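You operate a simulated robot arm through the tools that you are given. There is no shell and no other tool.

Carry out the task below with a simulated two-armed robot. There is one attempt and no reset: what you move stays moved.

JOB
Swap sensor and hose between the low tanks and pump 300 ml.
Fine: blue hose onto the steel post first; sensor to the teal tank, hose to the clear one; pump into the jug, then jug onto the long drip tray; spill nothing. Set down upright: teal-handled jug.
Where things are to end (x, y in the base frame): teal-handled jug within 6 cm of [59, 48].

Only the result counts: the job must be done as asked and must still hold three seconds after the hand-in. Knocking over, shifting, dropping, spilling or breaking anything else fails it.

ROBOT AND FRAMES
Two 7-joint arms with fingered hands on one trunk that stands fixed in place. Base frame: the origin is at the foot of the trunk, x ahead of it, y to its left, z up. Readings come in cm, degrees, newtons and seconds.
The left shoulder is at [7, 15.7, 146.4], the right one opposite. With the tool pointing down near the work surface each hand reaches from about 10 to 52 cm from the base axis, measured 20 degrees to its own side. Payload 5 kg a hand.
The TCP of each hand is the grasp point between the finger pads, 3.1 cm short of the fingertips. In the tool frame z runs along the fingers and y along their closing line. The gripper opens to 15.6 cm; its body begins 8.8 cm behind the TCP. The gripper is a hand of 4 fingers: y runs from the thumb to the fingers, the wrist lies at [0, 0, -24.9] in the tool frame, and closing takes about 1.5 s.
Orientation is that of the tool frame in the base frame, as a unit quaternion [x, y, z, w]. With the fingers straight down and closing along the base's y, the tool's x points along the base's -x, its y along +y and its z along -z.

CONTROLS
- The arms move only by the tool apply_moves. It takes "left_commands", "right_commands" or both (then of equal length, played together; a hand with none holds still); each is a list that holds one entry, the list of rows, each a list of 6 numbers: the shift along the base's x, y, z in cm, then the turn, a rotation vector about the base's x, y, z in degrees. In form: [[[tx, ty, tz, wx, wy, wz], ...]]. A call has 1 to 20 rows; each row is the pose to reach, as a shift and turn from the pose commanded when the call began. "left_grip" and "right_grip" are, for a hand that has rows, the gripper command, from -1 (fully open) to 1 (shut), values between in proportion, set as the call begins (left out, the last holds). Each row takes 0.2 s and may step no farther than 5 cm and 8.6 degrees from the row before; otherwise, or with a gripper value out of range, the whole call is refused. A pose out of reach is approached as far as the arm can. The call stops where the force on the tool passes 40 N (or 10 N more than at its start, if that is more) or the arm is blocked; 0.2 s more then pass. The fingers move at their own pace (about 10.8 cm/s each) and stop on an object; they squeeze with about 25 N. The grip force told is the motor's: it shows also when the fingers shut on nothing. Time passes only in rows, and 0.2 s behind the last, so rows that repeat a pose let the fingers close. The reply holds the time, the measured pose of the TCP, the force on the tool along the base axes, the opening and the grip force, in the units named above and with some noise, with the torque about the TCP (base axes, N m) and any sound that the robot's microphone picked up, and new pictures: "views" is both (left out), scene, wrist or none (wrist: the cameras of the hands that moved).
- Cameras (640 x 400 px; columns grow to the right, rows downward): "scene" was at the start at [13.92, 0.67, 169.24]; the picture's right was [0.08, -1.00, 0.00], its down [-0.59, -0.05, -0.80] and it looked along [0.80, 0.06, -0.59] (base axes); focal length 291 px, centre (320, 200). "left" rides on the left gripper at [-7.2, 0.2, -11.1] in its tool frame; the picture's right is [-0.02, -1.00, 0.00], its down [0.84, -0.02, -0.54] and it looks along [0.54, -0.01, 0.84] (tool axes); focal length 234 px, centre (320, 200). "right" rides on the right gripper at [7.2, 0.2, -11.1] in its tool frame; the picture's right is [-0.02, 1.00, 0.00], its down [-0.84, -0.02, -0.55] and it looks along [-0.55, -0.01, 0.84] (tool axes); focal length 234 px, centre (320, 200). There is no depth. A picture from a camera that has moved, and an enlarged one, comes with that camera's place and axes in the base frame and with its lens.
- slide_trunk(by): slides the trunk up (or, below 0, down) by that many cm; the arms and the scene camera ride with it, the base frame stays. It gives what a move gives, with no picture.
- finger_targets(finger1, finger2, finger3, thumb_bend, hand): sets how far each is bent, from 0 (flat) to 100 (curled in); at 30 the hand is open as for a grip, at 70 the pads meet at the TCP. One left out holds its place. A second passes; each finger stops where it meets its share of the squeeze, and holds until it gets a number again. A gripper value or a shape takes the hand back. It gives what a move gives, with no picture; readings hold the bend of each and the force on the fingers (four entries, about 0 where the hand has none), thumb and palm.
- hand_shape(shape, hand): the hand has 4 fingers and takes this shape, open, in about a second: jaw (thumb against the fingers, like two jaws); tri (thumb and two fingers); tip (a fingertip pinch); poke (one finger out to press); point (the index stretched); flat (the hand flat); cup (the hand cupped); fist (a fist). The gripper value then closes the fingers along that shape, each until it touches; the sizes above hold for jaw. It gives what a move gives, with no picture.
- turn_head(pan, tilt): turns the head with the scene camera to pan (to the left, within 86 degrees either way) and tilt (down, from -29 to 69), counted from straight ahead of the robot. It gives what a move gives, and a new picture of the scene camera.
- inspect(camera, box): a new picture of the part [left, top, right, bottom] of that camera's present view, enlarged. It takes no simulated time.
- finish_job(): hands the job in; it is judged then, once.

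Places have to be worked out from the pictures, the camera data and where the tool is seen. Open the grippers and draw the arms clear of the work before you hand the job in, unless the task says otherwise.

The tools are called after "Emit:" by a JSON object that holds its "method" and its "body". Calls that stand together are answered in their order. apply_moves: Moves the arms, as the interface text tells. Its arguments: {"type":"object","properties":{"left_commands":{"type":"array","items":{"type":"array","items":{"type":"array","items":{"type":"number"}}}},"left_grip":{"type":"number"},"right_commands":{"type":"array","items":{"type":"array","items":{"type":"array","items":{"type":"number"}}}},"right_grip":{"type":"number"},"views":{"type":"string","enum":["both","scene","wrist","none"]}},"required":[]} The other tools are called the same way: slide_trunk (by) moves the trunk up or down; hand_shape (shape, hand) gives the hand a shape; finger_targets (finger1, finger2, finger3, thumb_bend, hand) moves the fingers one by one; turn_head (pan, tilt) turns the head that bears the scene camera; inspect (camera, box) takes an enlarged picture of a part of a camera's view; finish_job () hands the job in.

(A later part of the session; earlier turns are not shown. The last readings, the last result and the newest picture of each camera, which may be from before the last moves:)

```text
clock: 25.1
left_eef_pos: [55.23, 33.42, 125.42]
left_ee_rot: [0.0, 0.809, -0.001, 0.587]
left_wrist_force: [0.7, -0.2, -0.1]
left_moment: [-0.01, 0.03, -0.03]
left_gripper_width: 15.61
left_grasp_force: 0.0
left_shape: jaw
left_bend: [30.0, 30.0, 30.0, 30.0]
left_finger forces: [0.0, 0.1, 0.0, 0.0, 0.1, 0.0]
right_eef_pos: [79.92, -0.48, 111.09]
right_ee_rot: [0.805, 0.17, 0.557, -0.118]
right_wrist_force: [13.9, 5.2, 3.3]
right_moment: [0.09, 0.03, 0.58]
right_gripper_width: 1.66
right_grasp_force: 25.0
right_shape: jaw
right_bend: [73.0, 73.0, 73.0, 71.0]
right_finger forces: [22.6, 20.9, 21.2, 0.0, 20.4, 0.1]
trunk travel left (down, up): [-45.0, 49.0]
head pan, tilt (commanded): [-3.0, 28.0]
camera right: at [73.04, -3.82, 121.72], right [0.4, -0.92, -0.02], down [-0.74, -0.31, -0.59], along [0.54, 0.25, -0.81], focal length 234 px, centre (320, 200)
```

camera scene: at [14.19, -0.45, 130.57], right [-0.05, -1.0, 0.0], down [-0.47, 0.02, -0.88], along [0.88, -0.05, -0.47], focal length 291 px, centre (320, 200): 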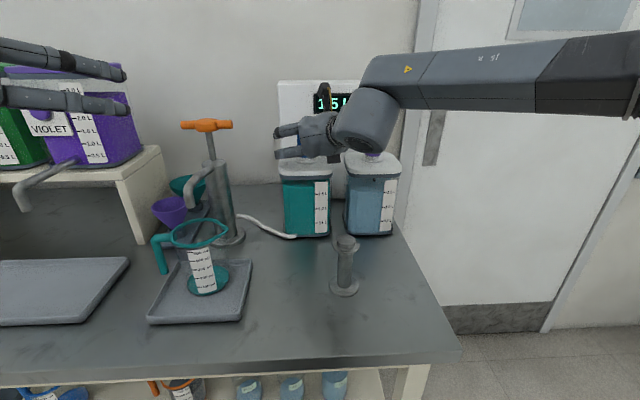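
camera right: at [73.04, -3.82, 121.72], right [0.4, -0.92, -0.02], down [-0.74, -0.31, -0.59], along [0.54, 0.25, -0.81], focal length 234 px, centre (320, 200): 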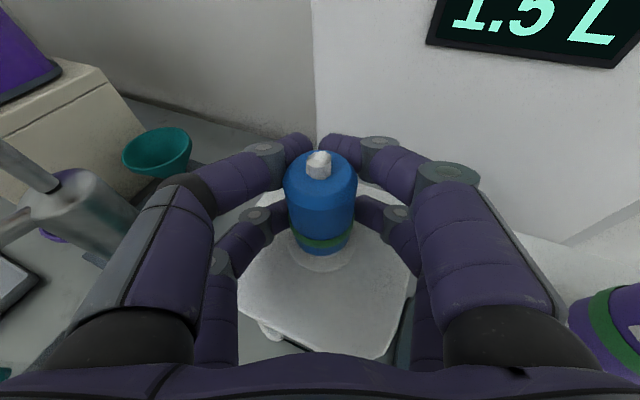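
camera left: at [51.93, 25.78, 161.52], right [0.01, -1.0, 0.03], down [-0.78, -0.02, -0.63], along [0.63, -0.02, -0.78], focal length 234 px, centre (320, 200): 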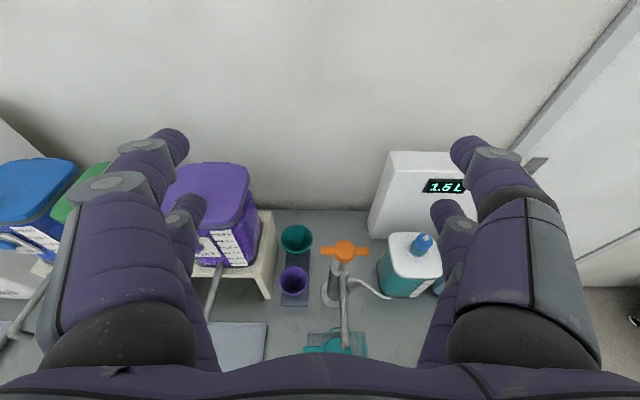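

The fingertips have closed around the far side of the plug (width 1.7, 15 N pulling along the tool), so the plug sits too deep toward the palm. I reopen, back off about 1.2 cm along the heading and look before regripping.

Emit:
{"method": "apply_moves", "body": {"right_commands": [[[0, 0, 0, 0, 0, 0], [0, 0, 0, 0, 0, 0], [0, 0, 0, 0, 0, 0], [0, 0, 0, 0, 0, 0], [0, 0, 0, 0, 0, 0], [-0.6, -0.25, 0, 0, 0, 0], [-1.1, -0.5, 0, 0, 0, 0], [-1.1, -0.5, 0, 0, 0, 0]]], "right_grip": -0.2, "views": "wrist"}}

Emit:
{"method": "inspect", "body": {"camera": "right", "box": [200, 60, 440, 260]}}

Emit:
{"method": "inspect", "body": {"camera": "scene", "box": [260, 70, 420, 250]}}

```text
clock: 26.9
left_eef_pos: [55.1, 33.43, 125.53]
left_ee_rot: [0.001, 0.809, -0.002, 0.588]
left_wrist_force: [0.8, -0.5, 0.1]
left_moment: [0.0, -0.03, 0.02]
left_gripper_width: 15.59
left_grasp_force: 0.1
left_shape: jaw
left_bend: [30.0, 30.0, 30.0, 30.0]
left_finger forces: [0.0, 0.1, 0.0, 0.1, 0.0, 0.1]
right_eef_pos: [78.71, -0.99, 111.05]
right_ee_rot: [0.804, 0.171, 0.557, -0.12]
right_wrist_force: [0.2, -0.9, 0.6]
right_moment: [0.03, 0.01, -0.01]
right_gripper_width: 9.32
right_grasp_force: 0.2
right_shape: jaw
right_bend: [32.0, 32.0, 32.0, 70.0]
right_finger forces: [0.0, 0.0, 0.0, 0.1, 0.1, 0.0]
trunk travel left (down, up): [-45.0, 49.0]
head pan, tilt (commanded): [-3.0, 28.0]
camera right: at [71.77, -4.39, 121.78], right [0.4, -0.92, -0.02], down [-0.74, -0.31, -0.59], along [0.54, 0.25, -0.81], focal length 234 px, centre (320, 200)
```

right: 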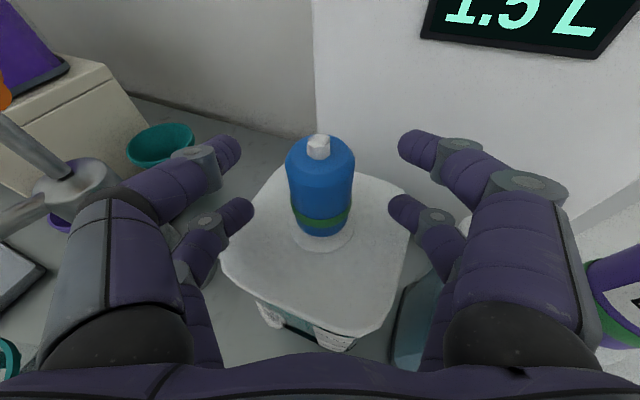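

```text
2.00 times, centred on (320, 160) of right
camera zoom: at [71.77, -4.39, 121.78], right [0.4, -0.92, -0.02], down [-0.74, -0.31, -0.59], along [0.54, 0.25, -0.81], focal length 468 px, centre (320, 280)
```

zoom: 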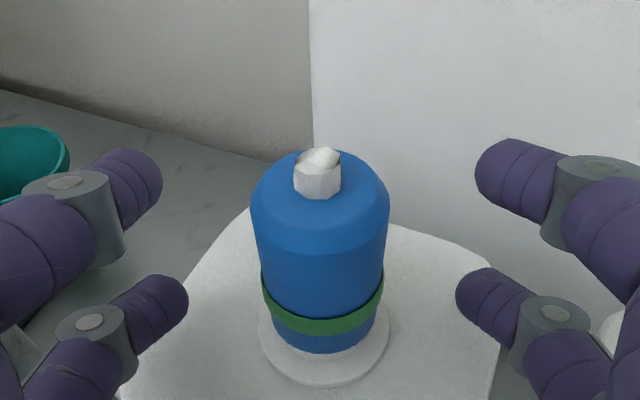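

```text
2.22 times, centred on (340, 160) of scene
camera zoom: at [14.35, -0.47, 130.55], right [-0.05, -1.0, 0.0], down [-0.47, 0.02, -0.88], along [0.88, -0.05, -0.47], focal length 647 px, centre (276, 289)
```

zoom: 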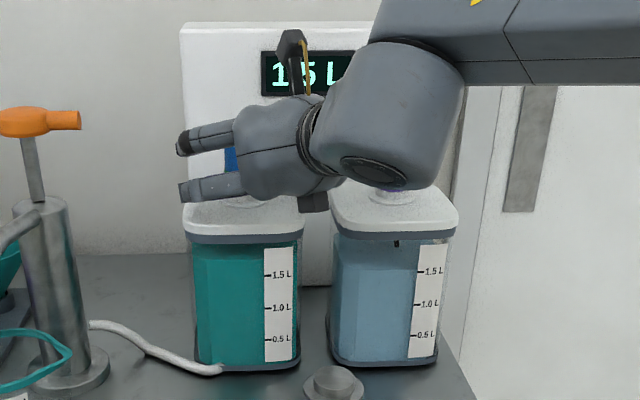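

The tank has not moved. I close again at this backed-off position and compare the forces.

Emit:
{"method": "apply_moves", "body": {"right_commands": [[[0, 0, 0, 0, 0, 0], [0, 0, 0, 0, 0, 0], [0, 0, 0, 0, 0, 0], [0, 0, 0, 0, 0, 0], [0, 0, 0, 0, 0, 0], [0, 0, 0, 0, 0, 0], [0, 0, 0, 0, 0, 0], [0, 0, 0, 0, 0, 0], [0, 0, 0, 0, 0, 0]]], "right_grip": 1, "views": "wrist"}}

Emit:
{"method": "inspect", "body": {"camera": "right", "box": [200, 60, 440, 260]}}

```text
clock: 28.9
left_eef_pos: [55.16, 33.48, 125.34]
left_ee_rot: [0.0, 0.809, -0.002, 0.588]
left_wrist_force: [0.0, -0.2, 0.3]
left_moment: [-0.01, -0.03, 0.02]
left_gripper_width: 15.57
left_grasp_force: 0.0
left_shape: jaw
left_bend: [30.0, 30.0, 30.0, 30.0]
left_finger forces: [0.0, 0.0, 0.0, 0.0, 0.1, 0.0]
right_eef_pos: [78.8, -0.96, 111.03]
right_ee_rot: [0.805, 0.171, 0.556, -0.118]
right_wrist_force: [6.3, 2.7, 2.8]
right_moment: [-0.12, 0.14, -0.07]
right_gripper_width: 2.77
right_grasp_force: 25.7
right_shape: jaw
right_bend: [73.0, 74.0, 73.0, 71.0]
right_finger forces: [20.3, 23.9, 21.9, 0.1, 22.3, 0.1]
trunk travel left (down, up): [-45.0, 49.0]
head pan, tilt (commanded): [-3.0, 28.0]
camera right: at [71.84, -4.33, 121.76], right [0.4, -0.92, -0.02], down [-0.74, -0.31, -0.59], along [0.54, 0.25, -0.81], focal length 234 px, centre (320, 200)
```

right: 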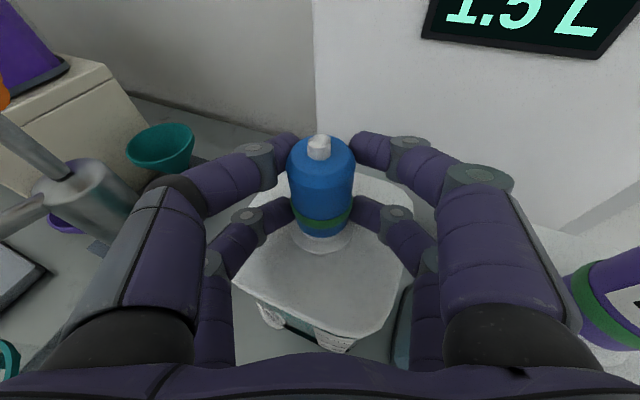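

```text
2.00 times, centred on (320, 160) of right
camera zoom: at [71.84, -4.33, 121.76], right [0.4, -0.92, -0.02], down [-0.74, -0.31, -0.59], along [0.54, 0.25, -0.81], focal length 468 px, centre (320, 280)
```

zoom: 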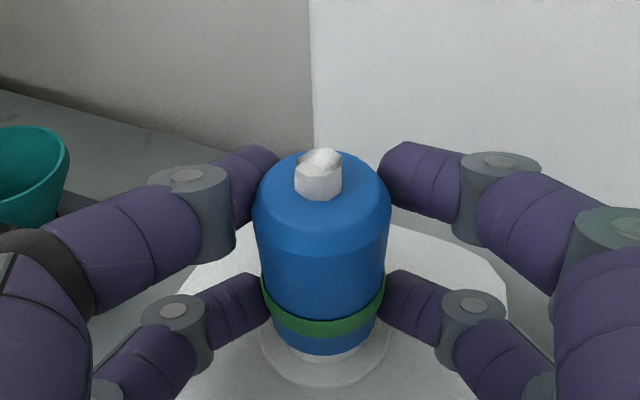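

The tips now pinch the plug sides evenly with little axial pull. I lift slowly straight up 4 cm and look.

Emit:
{"method": "apply_moves", "body": {"right_commands": [[[0, 0, 0.4, 0, 0, 0], [0, 0, 0.8, 0, 0, 0], [0, 0, 1.2, 0, 0, 0], [0, 0, 1.8, 0, 0, 0], [0, 0, 2.4, 0, 0, 0], [0, 0, 3.2, 0, 0, 0], [0, 0, 4, 0, 0, 0]]], "views": "both"}}

Emit:
{"method": "inspect", "body": {"camera": "scene", "box": [260, 70, 420, 250]}}

```text
clock: 30.5
left_eef_pos: [55.06, 33.46, 125.51]
left_ee_rot: [0.001, 0.809, -0.001, 0.588]
left_wrist_force: [-0.1, -0.6, -0.8]
left_moment: [-0.01, -0.01, 0.01]
left_gripper_width: 15.58
left_grasp_force: 0.0
left_shape: jaw
left_bend: [30.0, 30.0, 30.0, 30.0]
left_finger forces: [0.0, 0.0, 0.0, 0.0, 0.0, 0.1]
right_eef_pos: [78.67, -1.07, 114.98]
right_ee_rot: [0.804, 0.171, 0.557, -0.119]
right_wrist_force: [-0.5, 0.3, -1.0]
right_moment: [0.01, 0.03, -0.02]
right_gripper_width: 2.55
right_grasp_force: 25.0
right_shape: jaw
right_bend: [75.0, 74.0, 73.0, 72.0]
right_finger forces: [16.5, 28.8, 22.9, 0.1, 18.8, 0.1]
trunk travel left (down, up): [-45.0, 49.0]
head pan, tilt (commanded): [-3.0, 28.0]
camera scene: at [14.33, -0.46, 130.55], right [-0.05, -1.0, 0.0], down [-0.47, 0.02, -0.88], along [0.88, -0.05, -0.47], focal length 291 px, centre (320, 200)
camera right: at [71.71, -4.4, 125.8], right [0.4, -0.92, -0.02], down [-0.74, -0.31, -0.59], along [0.54, 0.25, -0.81], focal length 234 px, centre (320, 200)
```

scene: 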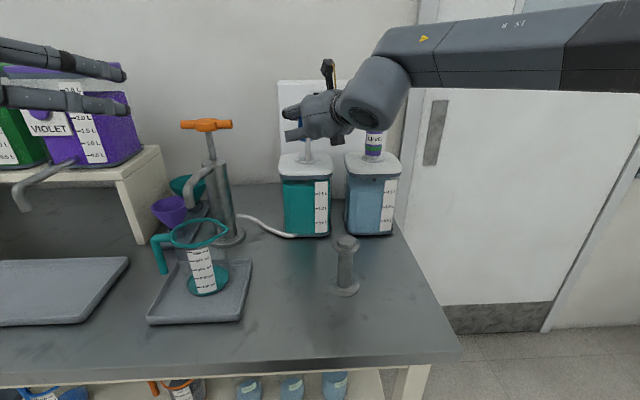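
right: 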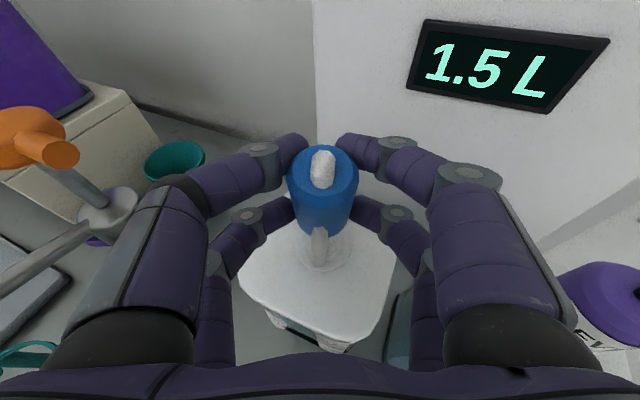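

```text
2.22 times, centred on (340, 160) of scene
camera zoom: at [14.33, -0.46, 130.55], right [-0.05, -1.0, 0.0], down [-0.47, 0.02, -0.88], along [0.88, -0.05, -0.47], focal length 647 px, centre (276, 289)
```

zoom: 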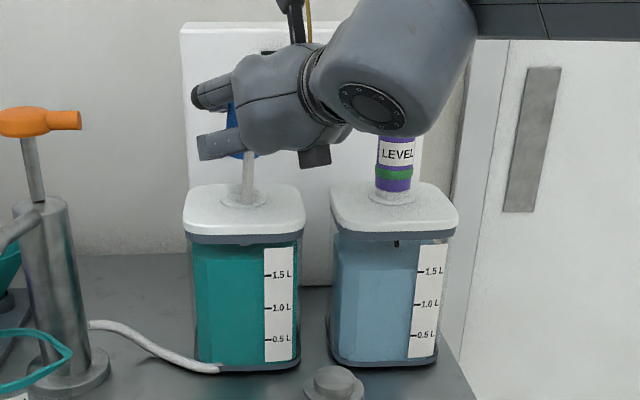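

A translucent dip tube shows below the plug, still in the tank, and the plug seems to have tilted. I zoom in to judge.

Emit:
{"method": "inspect", "body": {"camera": "right", "box": [220, 100, 420, 300]}}

Emit:
{"method": "inspect", "body": {"camera": "scene", "box": [270, 80, 350, 180]}}

Emit:
{"method": "inspect", "body": {"camera": "left", "box": [320, 60, 640, 300]}}

```text
2.00 times, centred on (320, 200) of right
camera zoom: at [71.71, -4.4, 125.8], right [0.4, -0.92, -0.02], down [-0.74, -0.31, -0.59], along [0.54, 0.25, -0.81], focal length 468 px, centre (320, 200)
```

zoom: 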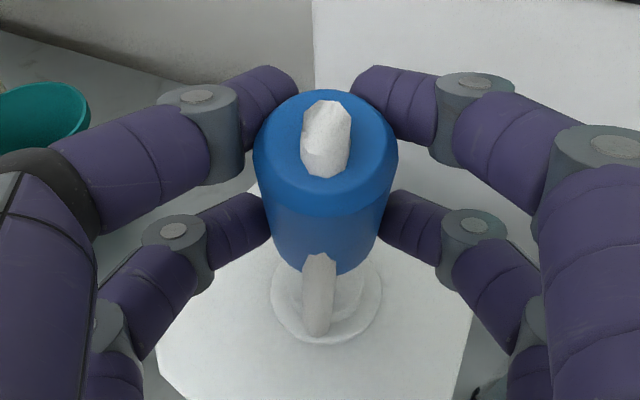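

```text
4.00 times, centred on (310, 130) of scene
camera zoom: at [14.33, -0.46, 130.55], right [-0.05, -1.0, 0.0], down [-0.47, 0.02, -0.88], along [0.88, -0.05, -0.47], focal length 1164 px, centre (360, 480)
```

zoom: 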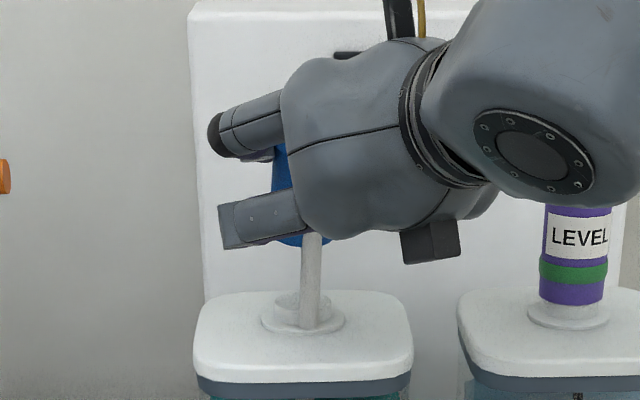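

```text
1.67 times, centred on (480, 180) of left
camera zoom: at [46.81, 33.67, 135.63], right [0.01, -1.0, 0.02], down [-0.78, -0.02, -0.63], along [0.63, -0.01, -0.78], focal length 390 px, centre (53, 233)
```

zoom: 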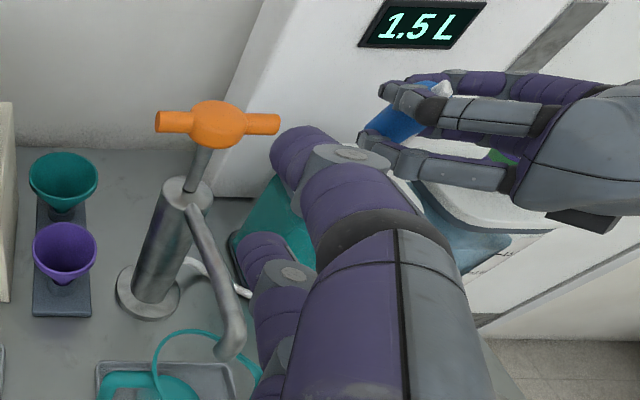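

I can't tell the tube's end from here. Lifting straight up is safe, so I raise another 5 cm and look again.

Emit:
{"method": "apply_moves", "body": {"right_commands": [[[0, 0, 1, 0, 0, 0], [0, 0, 2, 0, 0, 0], [0, 0, 3, 0, 0, 0], [0, 0, 4, 0, 0, 0], [0, 0, 5, 0, 0, 0]]], "views": "none"}}

Emit:
{"method": "inspect", "body": {"camera": "right", "box": [220, 100, 420, 300]}}

Emit:
{"method": "inspect", "body": {"camera": "scene", "box": [260, 50, 380, 200]}}

Emit:
{"method": "inspect", "body": {"camera": "left", "box": [320, 60, 640, 300]}}

```text
clock: 31.7
left_eef_pos: [55.06, 33.36, 125.45]
left_ee_rot: [0.0, 0.809, -0.001, 0.588]
left_wrist_force: [0.1, 0.3, 0.2]
left_moment: [0.0, 0.0, 0.01]
left_gripper_width: 15.57
left_grasp_force: 0.0
left_shape: jaw
left_bend: [30.0, 30.0, 30.0, 30.0]
left_finger forces: [0.0, 0.0, 0.1, 0.0, 0.1, 0.0]
right_eef_pos: [78.75, -1.01, 120.09]
right_ee_rot: [0.805, 0.171, 0.556, -0.119]
right_wrist_force: [-0.1, -0.6, -0.4]
right_moment: [0.01, 0.02, 0.02]
right_gripper_width: 2.55
right_grasp_force: 25.3
right_shape: jaw
right_bend: [75.0, 74.0, 73.0, 72.0]
right_finger forces: [16.4, 28.8, 22.8, 0.1, 18.8, 0.0]
trunk travel left (down, up): [-45.0, 49.0]
head pan, tilt (commanded): [-3.0, 28.0]
```

```text
2.00 times, centred on (320, 200) of right
camera zoom: at [71.78, -4.44, 130.96], right [0.4, -0.92, -0.02], down [-0.74, -0.31, -0.59], along [0.54, 0.25, -0.81], focal length 468 px, centre (320, 200)
```

zoom: 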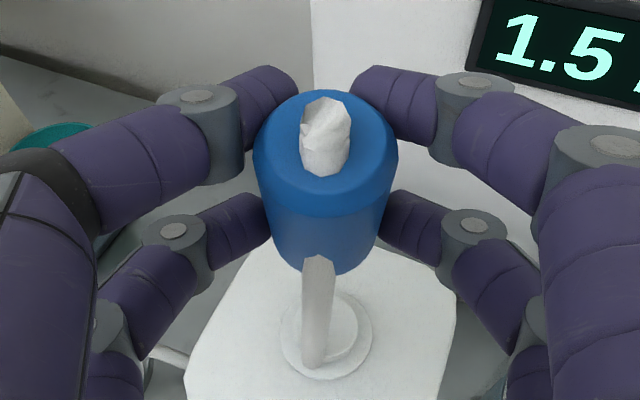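

```text
2.67 times, centred on (320, 125) of scene
camera zoom: at [14.31, -0.46, 130.56], right [-0.05, -1.0, 0.0], down [-0.47, 0.02, -0.88], along [0.88, -0.05, -0.47], focal length 776 px, centre (320, 400)
```

zoom: 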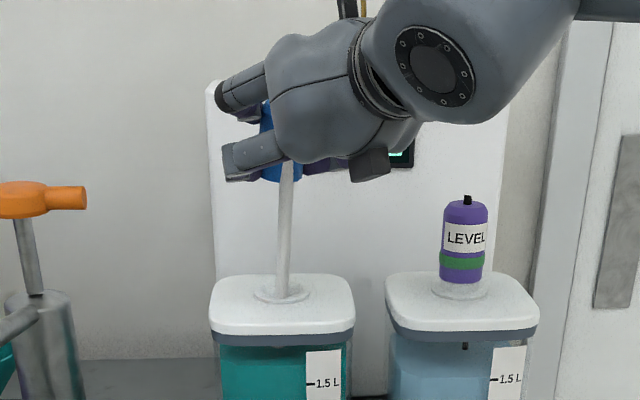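

```text
1.67 times, centred on (480, 180) of left
camera zoom: at [46.78, 33.66, 135.64], right [0.01, -1.0, 0.02], down [-0.78, -0.02, -0.63], along [0.63, -0.01, -0.78], focal length 390 px, centre (53, 233)
```

zoom: 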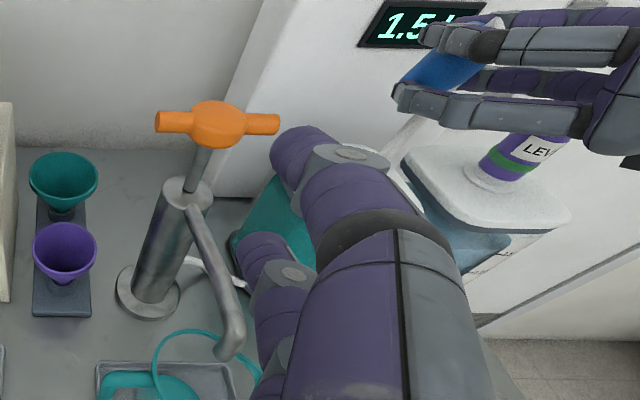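

The plug has swung parallel to the hand's cross axis (tilted ~20° like the tool), and a hose still runs into the neck. I level the hand (pitch up about its own closing axis) while lifting further so the plug is upright, and look again.

Emit:
{"method": "apply_moves", "body": {"right_commands": [[[0, 0, 1, 2.0, -4.6, 0], [0, 0, 2, 4.1, -9.1, 0], [0, 0, 3, 6.2, -13.9, 0], [0, 0, 4, 8.3, -18.7, 0], [0, 0, 5, 8.3, -18.7, 0]]], "views": "both"}}

Emit:
{"method": "inspect", "body": {"camera": "scene", "box": [260, 50, 380, 250]}}

Emit:
{"method": "inspect", "body": {"camera": "right", "box": [220, 100, 420, 300]}}

```text
clock: 32.9
left_eef_pos: [54.96, 33.42, 125.45]
left_ee_rot: [0.0, 0.809, -0.001, 0.588]
left_wrist_force: [0.3, 0.8, 0.5]
left_moment: [-0.02, -0.02, 0.0]
left_gripper_width: 15.62
left_grasp_force: 0.1
left_shape: jaw
left_bend: [30.0, 30.0, 30.0, 30.0]
left_finger forces: [0.1, 0.0, 0.0, 0.0, 0.0, 0.0]
right_eef_pos: [78.7, -1.06, 125.21]
right_ee_rot: [0.692, 0.148, 0.691, -0.147]
right_wrist_force: [0.2, 0.1, -1.4]
right_moment: [0.03, 0.0, -0.03]
right_gripper_width: 2.56
right_grasp_force: 24.9
right_shape: jaw
right_bend: [75.0, 74.0, 73.0, 72.0]
right_finger forces: [15.9, 28.5, 22.6, 0.0, 18.5, 0.0]
trunk travel left (down, up): [-45.0, 49.0]
head pan, tilt (commanded): [-3.0, 28.0]
camera scene: at [14.24, -0.38, 130.57], right [-0.05, -1.0, 0.0], down [-0.47, 0.02, -0.88], along [0.88, -0.05, -0.47], focal length 291 px, centre (320, 200)
camera right: at [68.73, -5.71, 132.54], right [0.41, -0.91, -0.02], down [-0.51, -0.2, -0.84], along [0.76, 0.35, -0.55], focal length 234 px, centre (320, 200)
```

scene: 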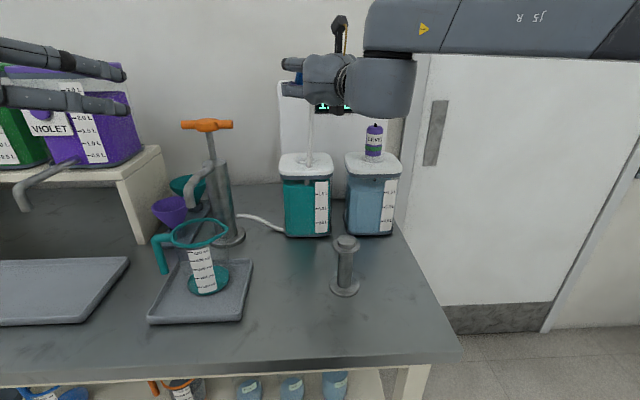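
right: 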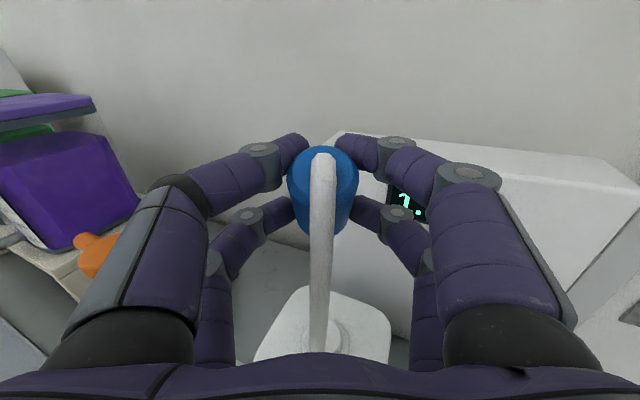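

```text
2.00 times, centred on (320, 150) of scene
camera zoom: at [14.24, -0.38, 130.57], right [-0.05, -1.0, 0.0], down [-0.47, 0.02, -0.88], along [0.88, -0.05, -0.47], focal length 582 px, centre (320, 300)
```

zoom: 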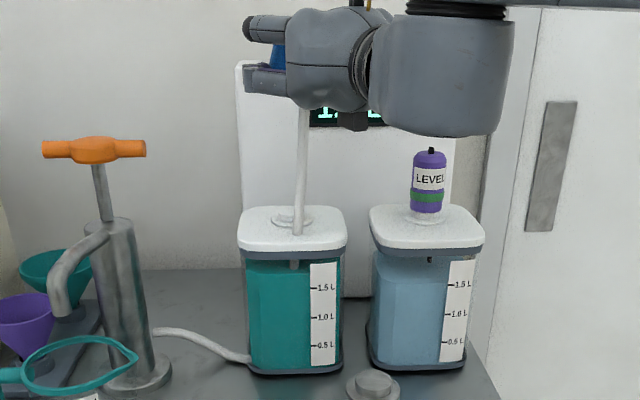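

```text
2.00 times, centred on (320, 200) of right
camera zoom: at [68.73, -5.71, 132.54], right [0.41, -0.91, -0.02], down [-0.51, -0.2, -0.84], along [0.76, 0.35, -0.55], focal length 468 px, centre (320, 200)
```

zoom: 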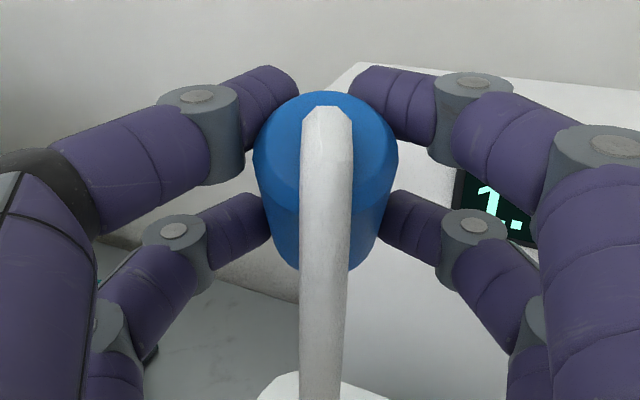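

The hose is a flexible line from the pump to the plug's top, so nothing rigid is left in the tank. I check through the left camera whether the plug is upright now.

Emit:
{"method": "inspect", "body": {"camera": "left", "box": [440, 0, 640, 160]}}

Emit:
{"method": "inspect", "body": {"camera": "scene", "box": [270, 40, 350, 120]}}

```text
2.50 times, centred on (540, 80) of left
camera zoom: at [46.71, 33.76, 135.65], right [0.01, -1.0, 0.03], down [-0.78, -0.02, -0.63], along [0.63, -0.02, -0.78], focal length 585 px, centre (-230, 500)
```

zoom: 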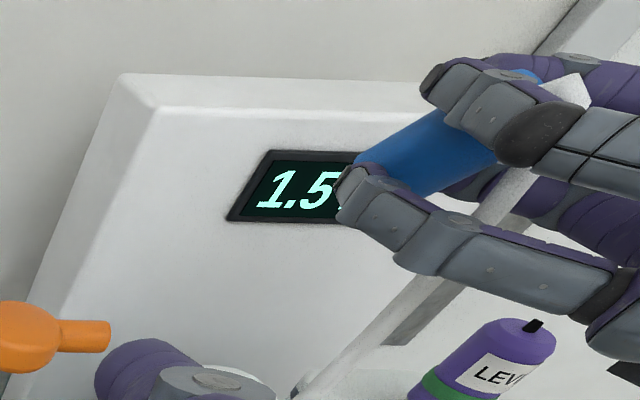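

```text
5.00 times, centred on (310, 80) of scene
camera zoom: at [14.24, -0.38, 130.57], right [-0.05, -1.0, 0.0], down [-0.47, 0.02, -0.88], along [0.88, -0.05, -0.47], focal length 1455 px, centre (370, 800)
```

zoom: 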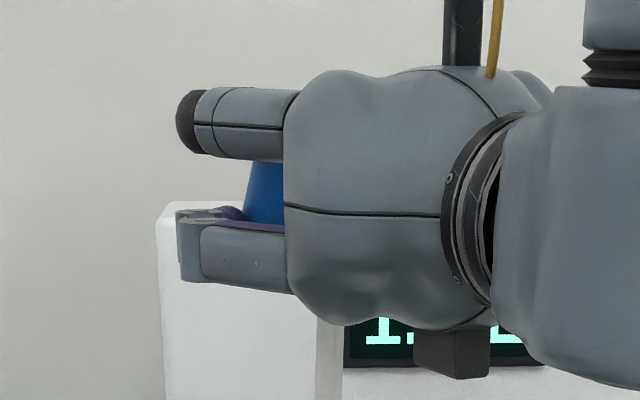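

The left view shows the plug leaning about 40° back relative to the hand's cross axis, so the hand must pitch down ~36–40° for the plug to stand upright. I carry it back toward the post while pitching down.

Emit:
{"method": "apply_moves", "body": {"right_commands": [[[-2.9, -1.4, -0.5, -2.94, 6.57, 0], [-5.9, -2.8, -1.5, -5.88, 13.14, 0], [-8.8, -4.2, -3, -8.82, 19.71, 0], [-11.8, -5.6, -5, -11.76, 26.28, 0], [-14.7, -7, -7, -14.7, 32.9, 0], [-14.7, -7, -7, -14.7, 32.9, 0]]], "views": "both"}}

Emit:
{"method": "inspect", "body": {"camera": "left", "box": [380, 60, 640, 260]}}

Emit:
{"method": "inspect", "body": {"camera": "scene", "box": [260, 80, 420, 300]}}

```text
clock: 34.3
left_eef_pos: [55.09, 33.51, 125.36]
left_ee_rot: [0.0, 0.809, -0.001, 0.587]
left_wrist_force: [-0.2, 0.3, 0.3]
left_moment: [-0.03, 0.06, 0.03]
left_gripper_width: 15.58
left_grasp_force: 0.0
left_shape: jaw
left_bend: [30.0, 30.0, 30.0, 30.0]
left_finger forces: [0.0, 0.0, 0.0, 0.0, 0.1, 0.0]
right_eef_pos: [64.23, -7.91, 118.09]
right_ee_rot: [0.873, 0.186, 0.442, -0.094]
right_wrist_force: [-0.5, 0.4, -1.2]
right_moment: [0.01, 0.0, 0.04]
right_gripper_width: 2.39
right_grasp_force: 24.9
right_shape: jaw
right_bend: [76.0, 74.0, 73.0, 72.0]
right_finger forces: [14.4, 30.6, 22.4, 0.0, 17.5, 0.0]
trunk travel left (down, up): [-45.0, 49.0]
head pan, tilt (commanded): [-3.0, 28.0]
camera scene: at [14.35, -0.42, 130.55], right [-0.05, -1.0, 0.0], down [-0.47, 0.02, -0.88], along [0.88, -0.05, -0.47], focal length 291 px, centre (320, 200)
camera right: at [60.05, -10.0, 130.55], right [0.39, -0.92, -0.02], down [-0.86, -0.36, -0.35], along [0.32, 0.16, -0.94], focal length 234 px, centre (320, 200)
```

scene: 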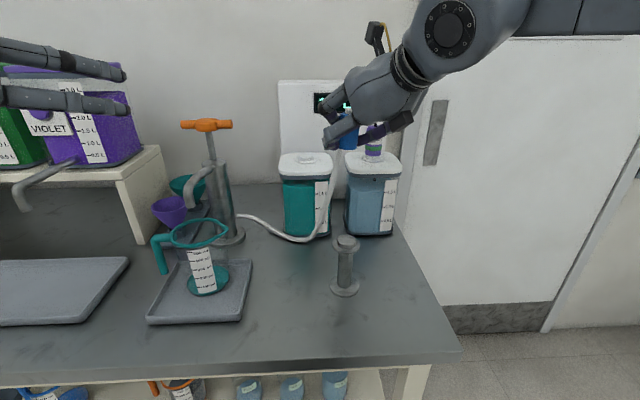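
right: 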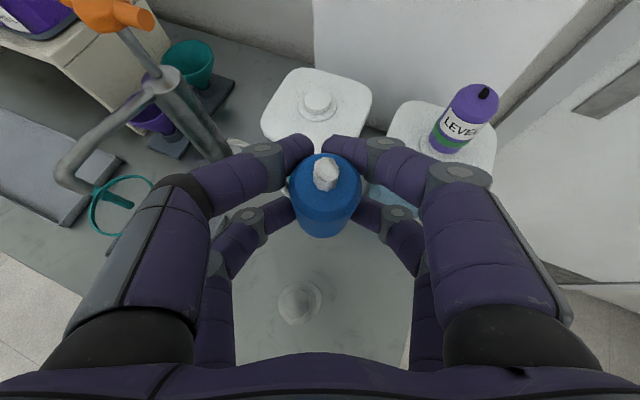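

```text
2.00 times, centred on (510, 160) of left
camera zoom: at [46.82, 33.72, 135.61], right [0.01, -1.0, 0.02], down [-0.78, -0.02, -0.63], along [0.63, -0.01, -0.78], focal length 468 px, centre (-60, 280)
```

zoom: 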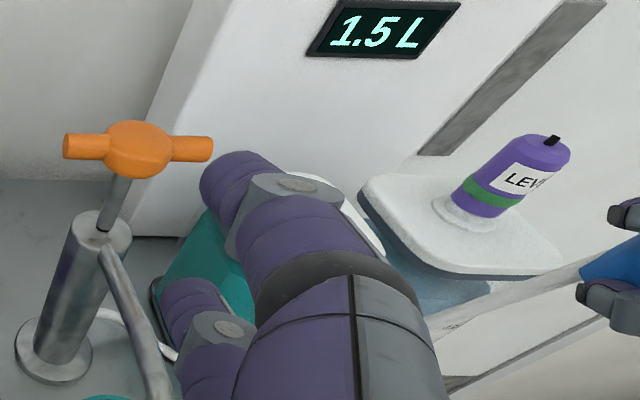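

```text
1.82 times, centred on (340, 190) of scene
camera zoom: at [14.35, -0.42, 130.55], right [-0.05, -1.0, 0.0], down [-0.47, 0.02, -0.88], along [0.88, -0.05, -0.47], focal length 529 px, centre (284, 218)
```

zoom: 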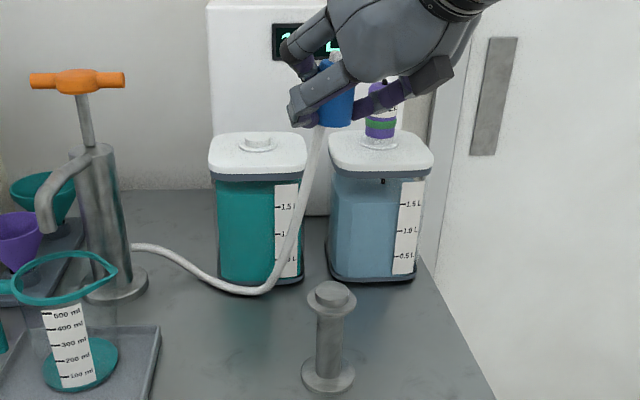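

The hose trails properly and the plug looks roughly vertical side to side. I yaw and level the left hand so its camera gives me a side view of the plug to check the fore-aft tilt.

Emit:
{"method": "apply_moves", "body": {"left_commands": [[[0, 0, 0, -1.16, -3.18, -6.58], [0, 0, 0, -2.32, -6.37, -13.17], [0, 0, 0, -3.49, -9.55, -19.75], [0, 0, 0, -4.65, -12.73, -26.33], [0, 0, 0, -5.81, -15.92, -32.92], [0, 0, 0, -6.97, -19.1, -39.5], [0, 0, 0, -6.97, -19.1, -39.5]]], "left_grip": -1, "views": "wrist"}}

Emit:
{"method": "inspect", "body": {"camera": "left", "box": [280, 40, 520, 240]}}

```text
clock: 35.9
left_eef_pos: [55.17, 33.29, 125.46]
left_ee_rot: [0.237, 0.653, -0.246, 0.675]
left_wrist_force: [0.5, -0.5, -0.1]
left_moment: [0.03, 0.04, 0.01]
left_gripper_width: 15.58
left_grasp_force: 0.0
left_shape: jaw
left_bend: [30.0, 30.0, 30.0, 30.0]
left_finger forces: [0.1, 0.0, 0.0, 0.1, 0.0, 0.1]
right_eef_pos: [64.09, -8.07, 118.14]
right_ee_rot: [0.873, 0.186, 0.442, -0.094]
right_wrist_force: [0.4, 0.3, -0.7]
right_moment: [0.03, 0.0, 0.0]
right_gripper_width: 2.43
right_grasp_force: 24.9
right_shape: jaw
right_bend: [76.0, 74.0, 73.0, 72.0]
right_finger forces: [14.4, 30.7, 22.4, 0.0, 17.5, 0.0]
trunk travel left (down, up): [-45.0, 49.0]
head pan, tilt (commanded): [-3.0, 28.0]
camera left: at [46.55, 40.86, 132.19], right [-0.64, -0.76, 0.03], down [-0.41, 0.32, -0.86], along [0.65, -0.56, -0.52], focal length 234 px, centre (320, 200)
```

left: 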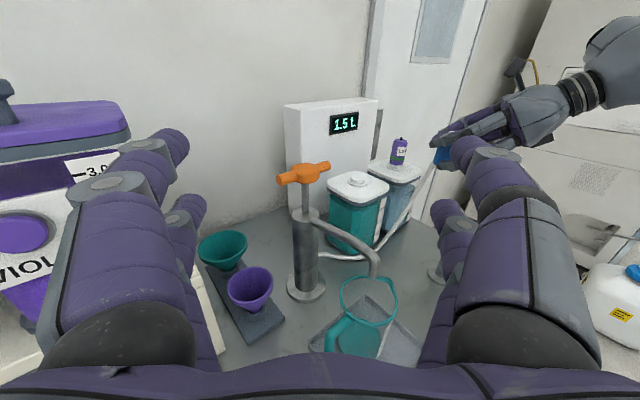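

```text
2.00 times, centred on (400, 140) of left
camera zoom: at [46.55, 40.86, 132.19], right [-0.64, -0.76, 0.03], down [-0.41, 0.32, -0.86], along [0.65, -0.56, -0.52], focal length 468 px, centre (160, 320)
```

zoom: 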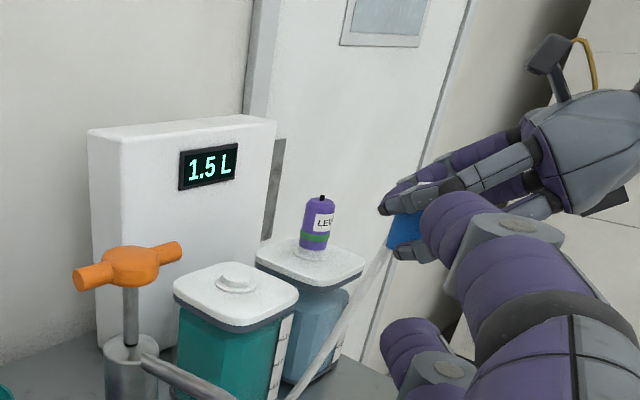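

Nearly in view; I yaw the left hand another 20° right so its own fingers don't block the plug.

Emit:
{"method": "apply_moves", "body": {"left_commands": [[[0, 0, 0, 0, 0, -8], [0, 0, 0, 0, 0, -16], [0, 0, 0, 0, 0, -24], [0, 0, 0, 0, 0, -24]]], "views": "wrist"}}

Emit:
{"method": "inspect", "body": {"camera": "left", "box": [260, 80, 420, 220]}}

```text
clock: 36.9
left_eef_pos: [55.03, 33.49, 125.55]
left_ee_rot: [0.368, 0.589, -0.382, 0.61]
left_wrist_force: [0.4, 0.5, 0.5]
left_moment: [0.03, -0.01, 0.02]
left_gripper_width: 15.58
left_grasp_force: 0.0
left_shape: jaw
left_bend: [30.0, 30.0, 30.0, 30.0]
left_finger forces: [0.1, 0.0, 0.0, 0.0, 0.0, 0.1]
right_eef_pos: [64.07, -8.03, 118.18]
right_ee_rot: [0.872, 0.186, 0.443, -0.095]
right_wrist_force: [0.3, -0.5, -1.2]
right_moment: [-0.01, -0.01, 0.01]
right_gripper_width: 2.4
right_grasp_force: 25.0
right_shape: jaw
right_bend: [76.0, 74.0, 73.0, 72.0]
right_finger forces: [14.4, 30.5, 22.4, 0.0, 17.5, 0.0]
trunk travel left (down, up): [-45.0, 49.0]
head pan, tilt (commanded): [-3.0, 28.0]
camera left: at [50.24, 43.77, 132.22], right [-0.9, -0.44, 0.03], down [-0.24, 0.45, -0.86], along [0.36, -0.78, -0.52], focal length 234 px, centre (320, 200)
```

left: 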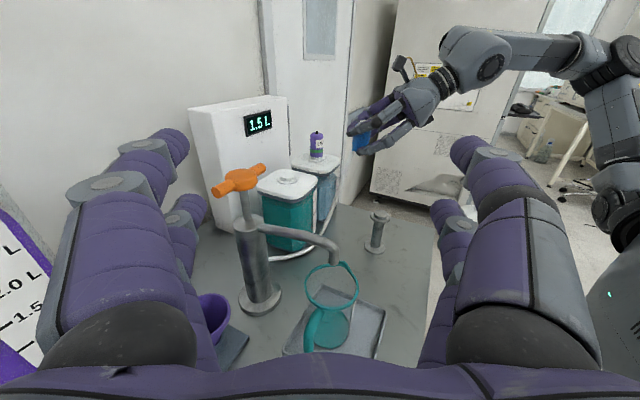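

```text
2.86 times, centred on (340, 150) of left
camera zoom: at [50.24, 43.77, 132.22], right [-0.9, -0.44, 0.03], down [-0.24, 0.45, -0.86], along [0.36, -0.78, -0.52], focal length 669 px, centre (263, 343)
```

zoom: 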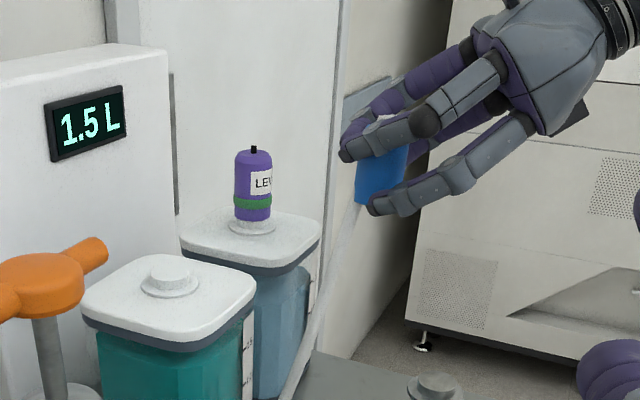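

This side view is clear. I zoom in on the plug to measure its lean against true vertical.

Emit:
{"method": "inspect", "body": {"camera": "left", "box": [335, 90, 405, 160]}}

Emit:
{"method": "inspect", "body": {"camera": "left", "box": [340, 190, 420, 260]}}

```text
5.71 times, centred on (370, 125) of left
camera zoom: at [50.24, 43.77, 132.22], right [-0.9, -0.44, 0.03], down [-0.24, 0.45, -0.86], along [0.36, -0.78, -0.52], focal length 1338 px, centre (34, 629)
```

zoom: 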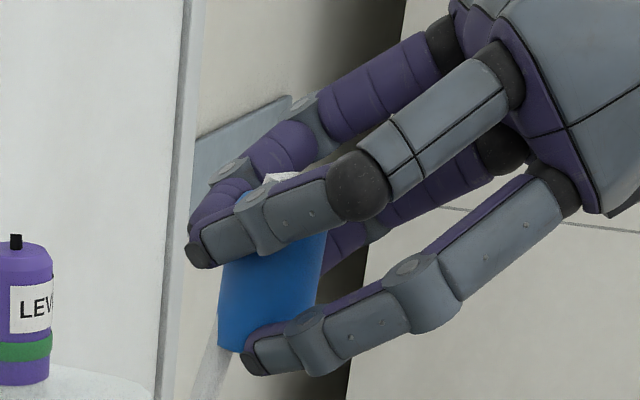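

```text
5.71 times, centred on (380, 225) of left
camera zoom: at [50.24, 43.77, 132.22], right [-0.9, -0.44, 0.03], down [-0.24, 0.45, -0.86], along [0.36, -0.78, -0.52], focal length 1338 px, centre (-23, 57)
```

zoom: 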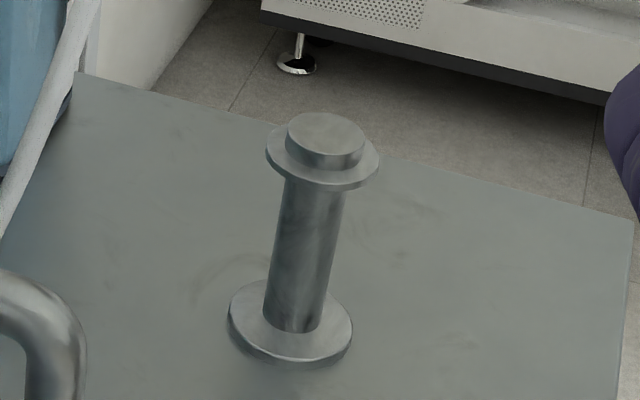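

The plug is upright within a degree or two (its green ring shows only when seated). Its bottom is ~4 cm below the TCP; triangulation puts the post boss at about [57.1,-7.5,99.4], so I move over it with ~6 cm clearance.

Emit:
{"method": "apply_moves", "body": {"right_commands": [[[-2, 0.2, -2, 0, 0, 0], [-4, 0.3, -4, 0, 0, 0], [-6, 0.5, -6, 0, 0, 0], [-7, 0.6, -8, 0, 0, 0], [-7, 0.6, -8, 0, 0, 0]]], "views": "both"}}

Emit:
{"method": "inspect", "body": {"camera": "left", "box": [340, 130, 450, 260]}}

Emit:
{"method": "inspect", "body": {"camera": "scene", "box": [290, 150, 410, 300]}}

```text
clock: 38.1
left_eef_pos: [55.09, 33.29, 125.45]
left_ee_rot: [0.367, 0.59, -0.382, 0.61]
left_wrist_force: [0.9, -0.6, -0.1]
left_moment: [0.0, -0.01, 0.0]
left_gripper_width: 15.62
left_grasp_force: 0.1
left_shape: jaw
left_bend: [30.0, 30.0, 30.0, 30.0]
left_finger forces: [0.0, 0.0, 0.2, 0.0, 0.0, 0.0]
right_eef_pos: [56.93, -7.51, 110.03]
right_ee_rot: [0.873, 0.185, 0.442, -0.094]
right_wrist_force: [-0.7, -0.2, -0.7]
right_moment: [0.03, 0.02, 0.01]
right_gripper_width: 2.42
right_grasp_force: 25.1
right_shape: jaw
right_bend: [76.0, 74.0, 73.0, 72.0]
right_finger forces: [14.2, 30.4, 22.3, 0.0, 17.6, 0.0]
trunk travel left (down, up): [-45.0, 49.0]
head pan, tilt (commanded): [-3.0, 28.0]
camera scene: at [14.34, -0.46, 130.55], right [-0.05, -1.0, 0.0], down [-0.47, 0.02, -0.88], along [0.88, -0.05, -0.47], focal length 291 px, centre (320, 200)
camera right: at [52.84, -9.54, 122.53], right [0.39, -0.92, -0.02], down [-0.86, -0.36, -0.35], along [0.32, 0.16, -0.93], focal length 234 px, centre (320, 200)
```

scene: 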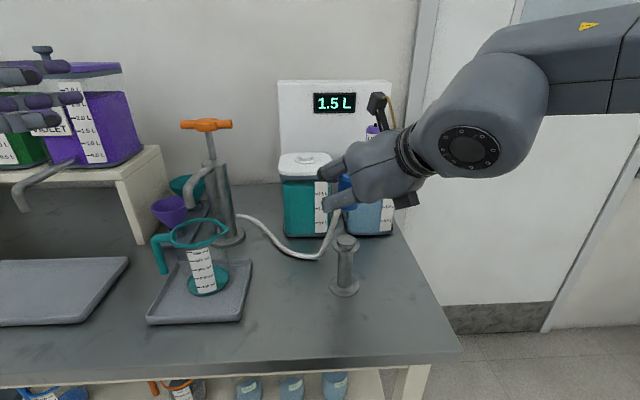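
right: 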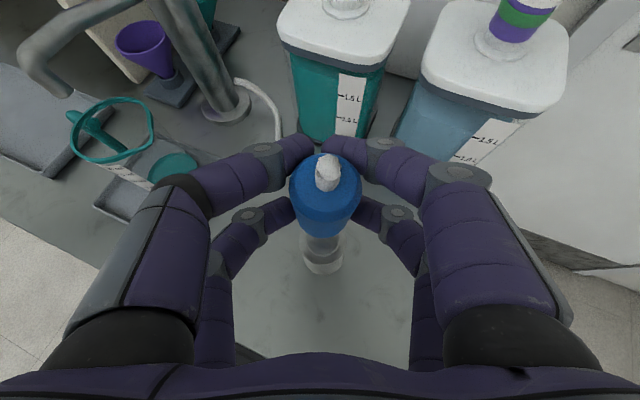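

```text
3.08 times, centred on (395, 195) of left
camera zoom: at [50.34, 43.76, 132.17], right [-0.9, -0.44, 0.03], down [-0.25, 0.45, -0.86], along [0.36, -0.78, -0.52], focal length 720 px, centre (89, 215)
```

zoom: 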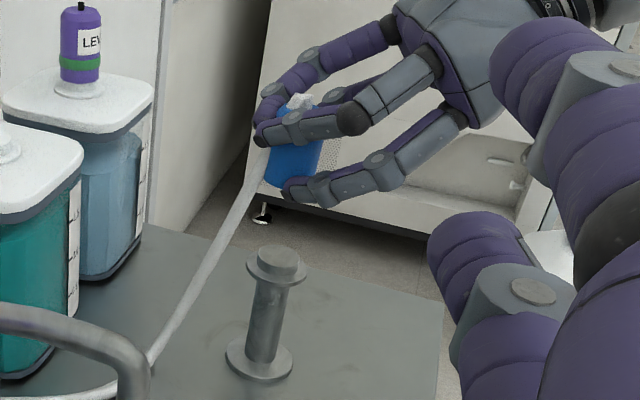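

```text
2.67 times, centred on (350, 225) of scene
camera zoom: at [14.34, -0.46, 130.55], right [-0.05, -1.0, 0.0], down [-0.47, 0.02, -0.88], along [0.88, -0.05, -0.47], focal length 776 px, centre (240, 133)
```

zoom: 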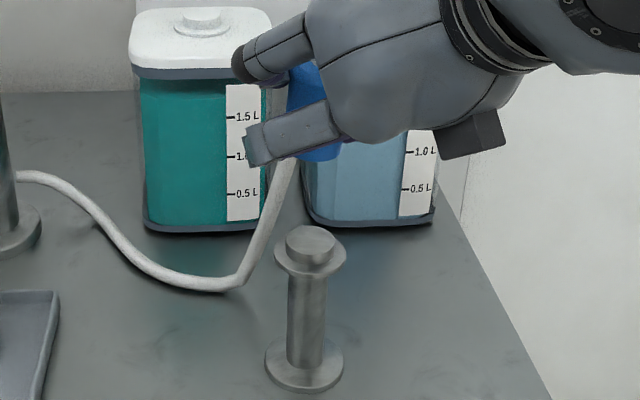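

Both views show the plug within a few mm of the post's axis. I lower 4 cm with a small correction and check again closely.

Emit:
{"method": "apply_moves", "body": {"right_commands": [[[0, -0.1, -2, 0, 0, 0], [0, -0.1, -4, 0, 0, 0], [0, -0.1, -4, 0, 0, 0]]], "views": "none"}}

Emit:
{"method": "inspect", "body": {"camera": "left", "box": [350, 160, 420, 230]}}

Emit:
{"method": "inspect", "body": {"camera": "scene", "box": [310, 190, 390, 270]}}

Emit:
{"method": "inspect", "body": {"camera": "right", "box": [250, 130, 400, 290]}}

```text
clock: 38.9
left_eef_pos: [55.1, 33.41, 125.39]
left_ee_rot: [0.367, 0.59, -0.381, 0.61]
left_wrist_force: [-0.5, 0.3, 0.1]
left_moment: [-0.01, 0.01, -0.02]
left_gripper_width: 15.59
left_grasp_force: 0.0
left_shape: jaw
left_bend: [30.0, 30.0, 30.0, 30.0]
left_finger forces: [0.0, 0.1, 0.1, 0.0, 0.0, 0.0]
right_eef_pos: [57.05, -7.6, 106.01]
right_ee_rot: [0.872, 0.186, 0.443, -0.094]
right_wrist_force: [-0.6, -0.5, -0.6]
right_moment: [-0.01, 0.0, 0.04]
right_gripper_width: 2.41
right_grasp_force: 25.1
right_shape: jaw
right_bend: [76.0, 74.0, 73.0, 72.0]
right_finger forces: [14.3, 30.4, 22.3, 0.1, 17.4, 0.0]
trunk travel left (down, up): [-45.0, 49.0]
head pan, tilt (commanded): [-3.0, 28.0]
```

```text
5.71 times, centred on (385, 195) of left
camera zoom: at [50.31, 43.75, 132.18], right [-0.9, -0.44, 0.03], down [-0.25, 0.45, -0.86], along [0.36, -0.78, -0.52], focal length 1338 px, centre (-51, 229)
```

zoom: 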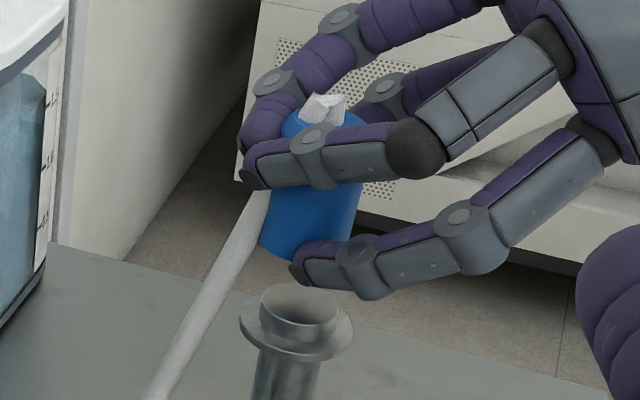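

```text
5.00 times, centred on (350, 230) of scene
camera zoom: at [14.32, -0.47, 130.56], right [-0.05, -1.0, 0.0], down [-0.47, 0.02, -0.88], along [0.88, -0.05, -0.47], focal length 1455 px, centre (170, 50)
```

zoom: 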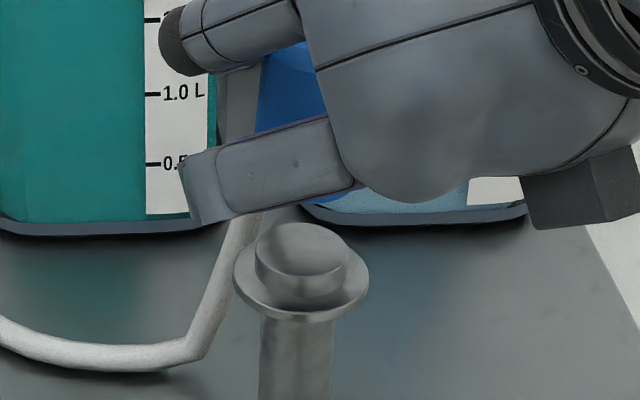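

```text
2.50 times, centred on (325, 210) of right
camera zoom: at [52.85, -9.68, 118.55], right [0.39, -0.92, -0.02], down [-0.86, -0.36, -0.35], along [0.32, 0.16, -0.93], focal length 585 px, centre (308, 175)
```

zoom: 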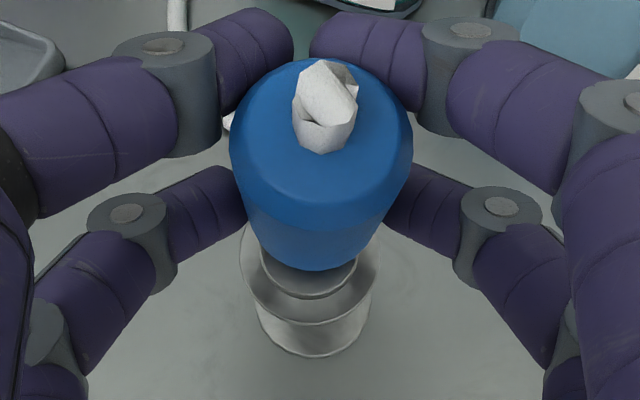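

Boss and plug are nearly aligned; combining the three views the plug needs about (-0.3, +0.2) cm. I correct and lower 2 cm, then check once more.

Emit:
{"method": "apply_moves", "body": {"right_commands": [[[-0.3, 0.2, 0, 0, 0, 0], [-0.3, 0.2, -1, 0, 0, 0], [-0.3, 0.2, -2, 0, 0, 0], [-0.3, 0.2, -2, 0, 0, 0]]], "views": "none"}}

Emit:
{"method": "inspect", "body": {"camera": "left", "box": [360, 170, 420, 230]}}

Emit:
{"method": "inspect", "body": {"camera": "scene", "box": [310, 200, 390, 280]}}

Emit:
{"method": "inspect", "body": {"camera": "right", "box": [250, 130, 400, 290]}}

```text
clock: 39.9
left_eef_pos: [55.17, 33.43, 125.43]
left_ee_rot: [0.368, 0.591, -0.381, 0.609]
left_wrist_force: [-0.3, -0.8, -0.2]
left_moment: [0.01, 0.01, 0.0]
left_gripper_width: 15.59
left_grasp_force: 0.0
left_shape: jaw
left_bend: [30.0, 30.0, 30.0, 30.0]
left_finger forces: [0.0, 0.0, 0.0, 0.1, 0.0, 0.1]
right_eef_pos: [56.76, -7.4, 103.98]
right_ee_rot: [0.872, 0.186, 0.443, -0.095]
right_wrist_force: [-0.3, 0.1, -1.5]
right_moment: [0.01, -0.01, 0.01]
right_gripper_width: 2.41
right_grasp_force: 25.0
right_shape: jaw
right_bend: [76.0, 74.0, 73.0, 72.0]
right_finger forces: [14.0, 30.1, 22.2, 0.0, 17.5, 0.0]
trunk travel left (down, up): [-45.0, 49.0]
head pan, tilt (commanded): [-3.0, 28.0]
```

```text
6.67 times, centred on (390, 200) of left
camera zoom: at [50.31, 43.75, 132.18], right [-0.9, -0.44, 0.03], down [-0.25, 0.45, -0.86], along [0.36, -0.78, -0.52], focal length 1561 px, centre (-147, 200)
```

zoom: 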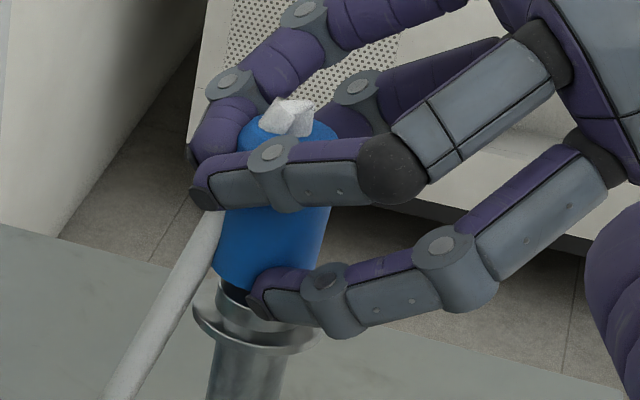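

```text
5.00 times, centred on (350, 240) of scene
camera zoom: at [14.32, -0.48, 130.56], right [-0.05, -1.0, 0.0], down [-0.47, 0.02, -0.88], along [0.88, -0.05, -0.47], focal length 1455 px, centre (170, 0)
```

zoom: 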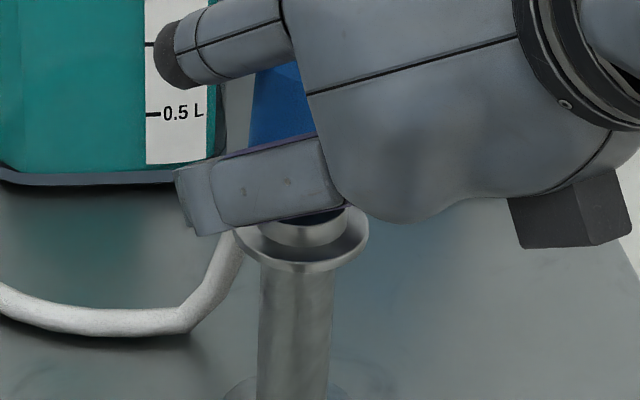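

```text
2.50 times, centred on (325, 210) of right
camera zoom: at [52.61, -9.51, 116.44], right [0.39, -0.92, -0.02], down [-0.86, -0.36, -0.35], along [0.32, 0.16, -0.93], focal length 585 px, centre (308, 175)
```

zoom: 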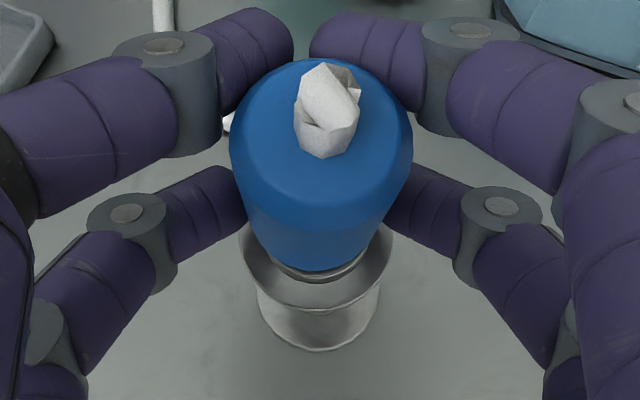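

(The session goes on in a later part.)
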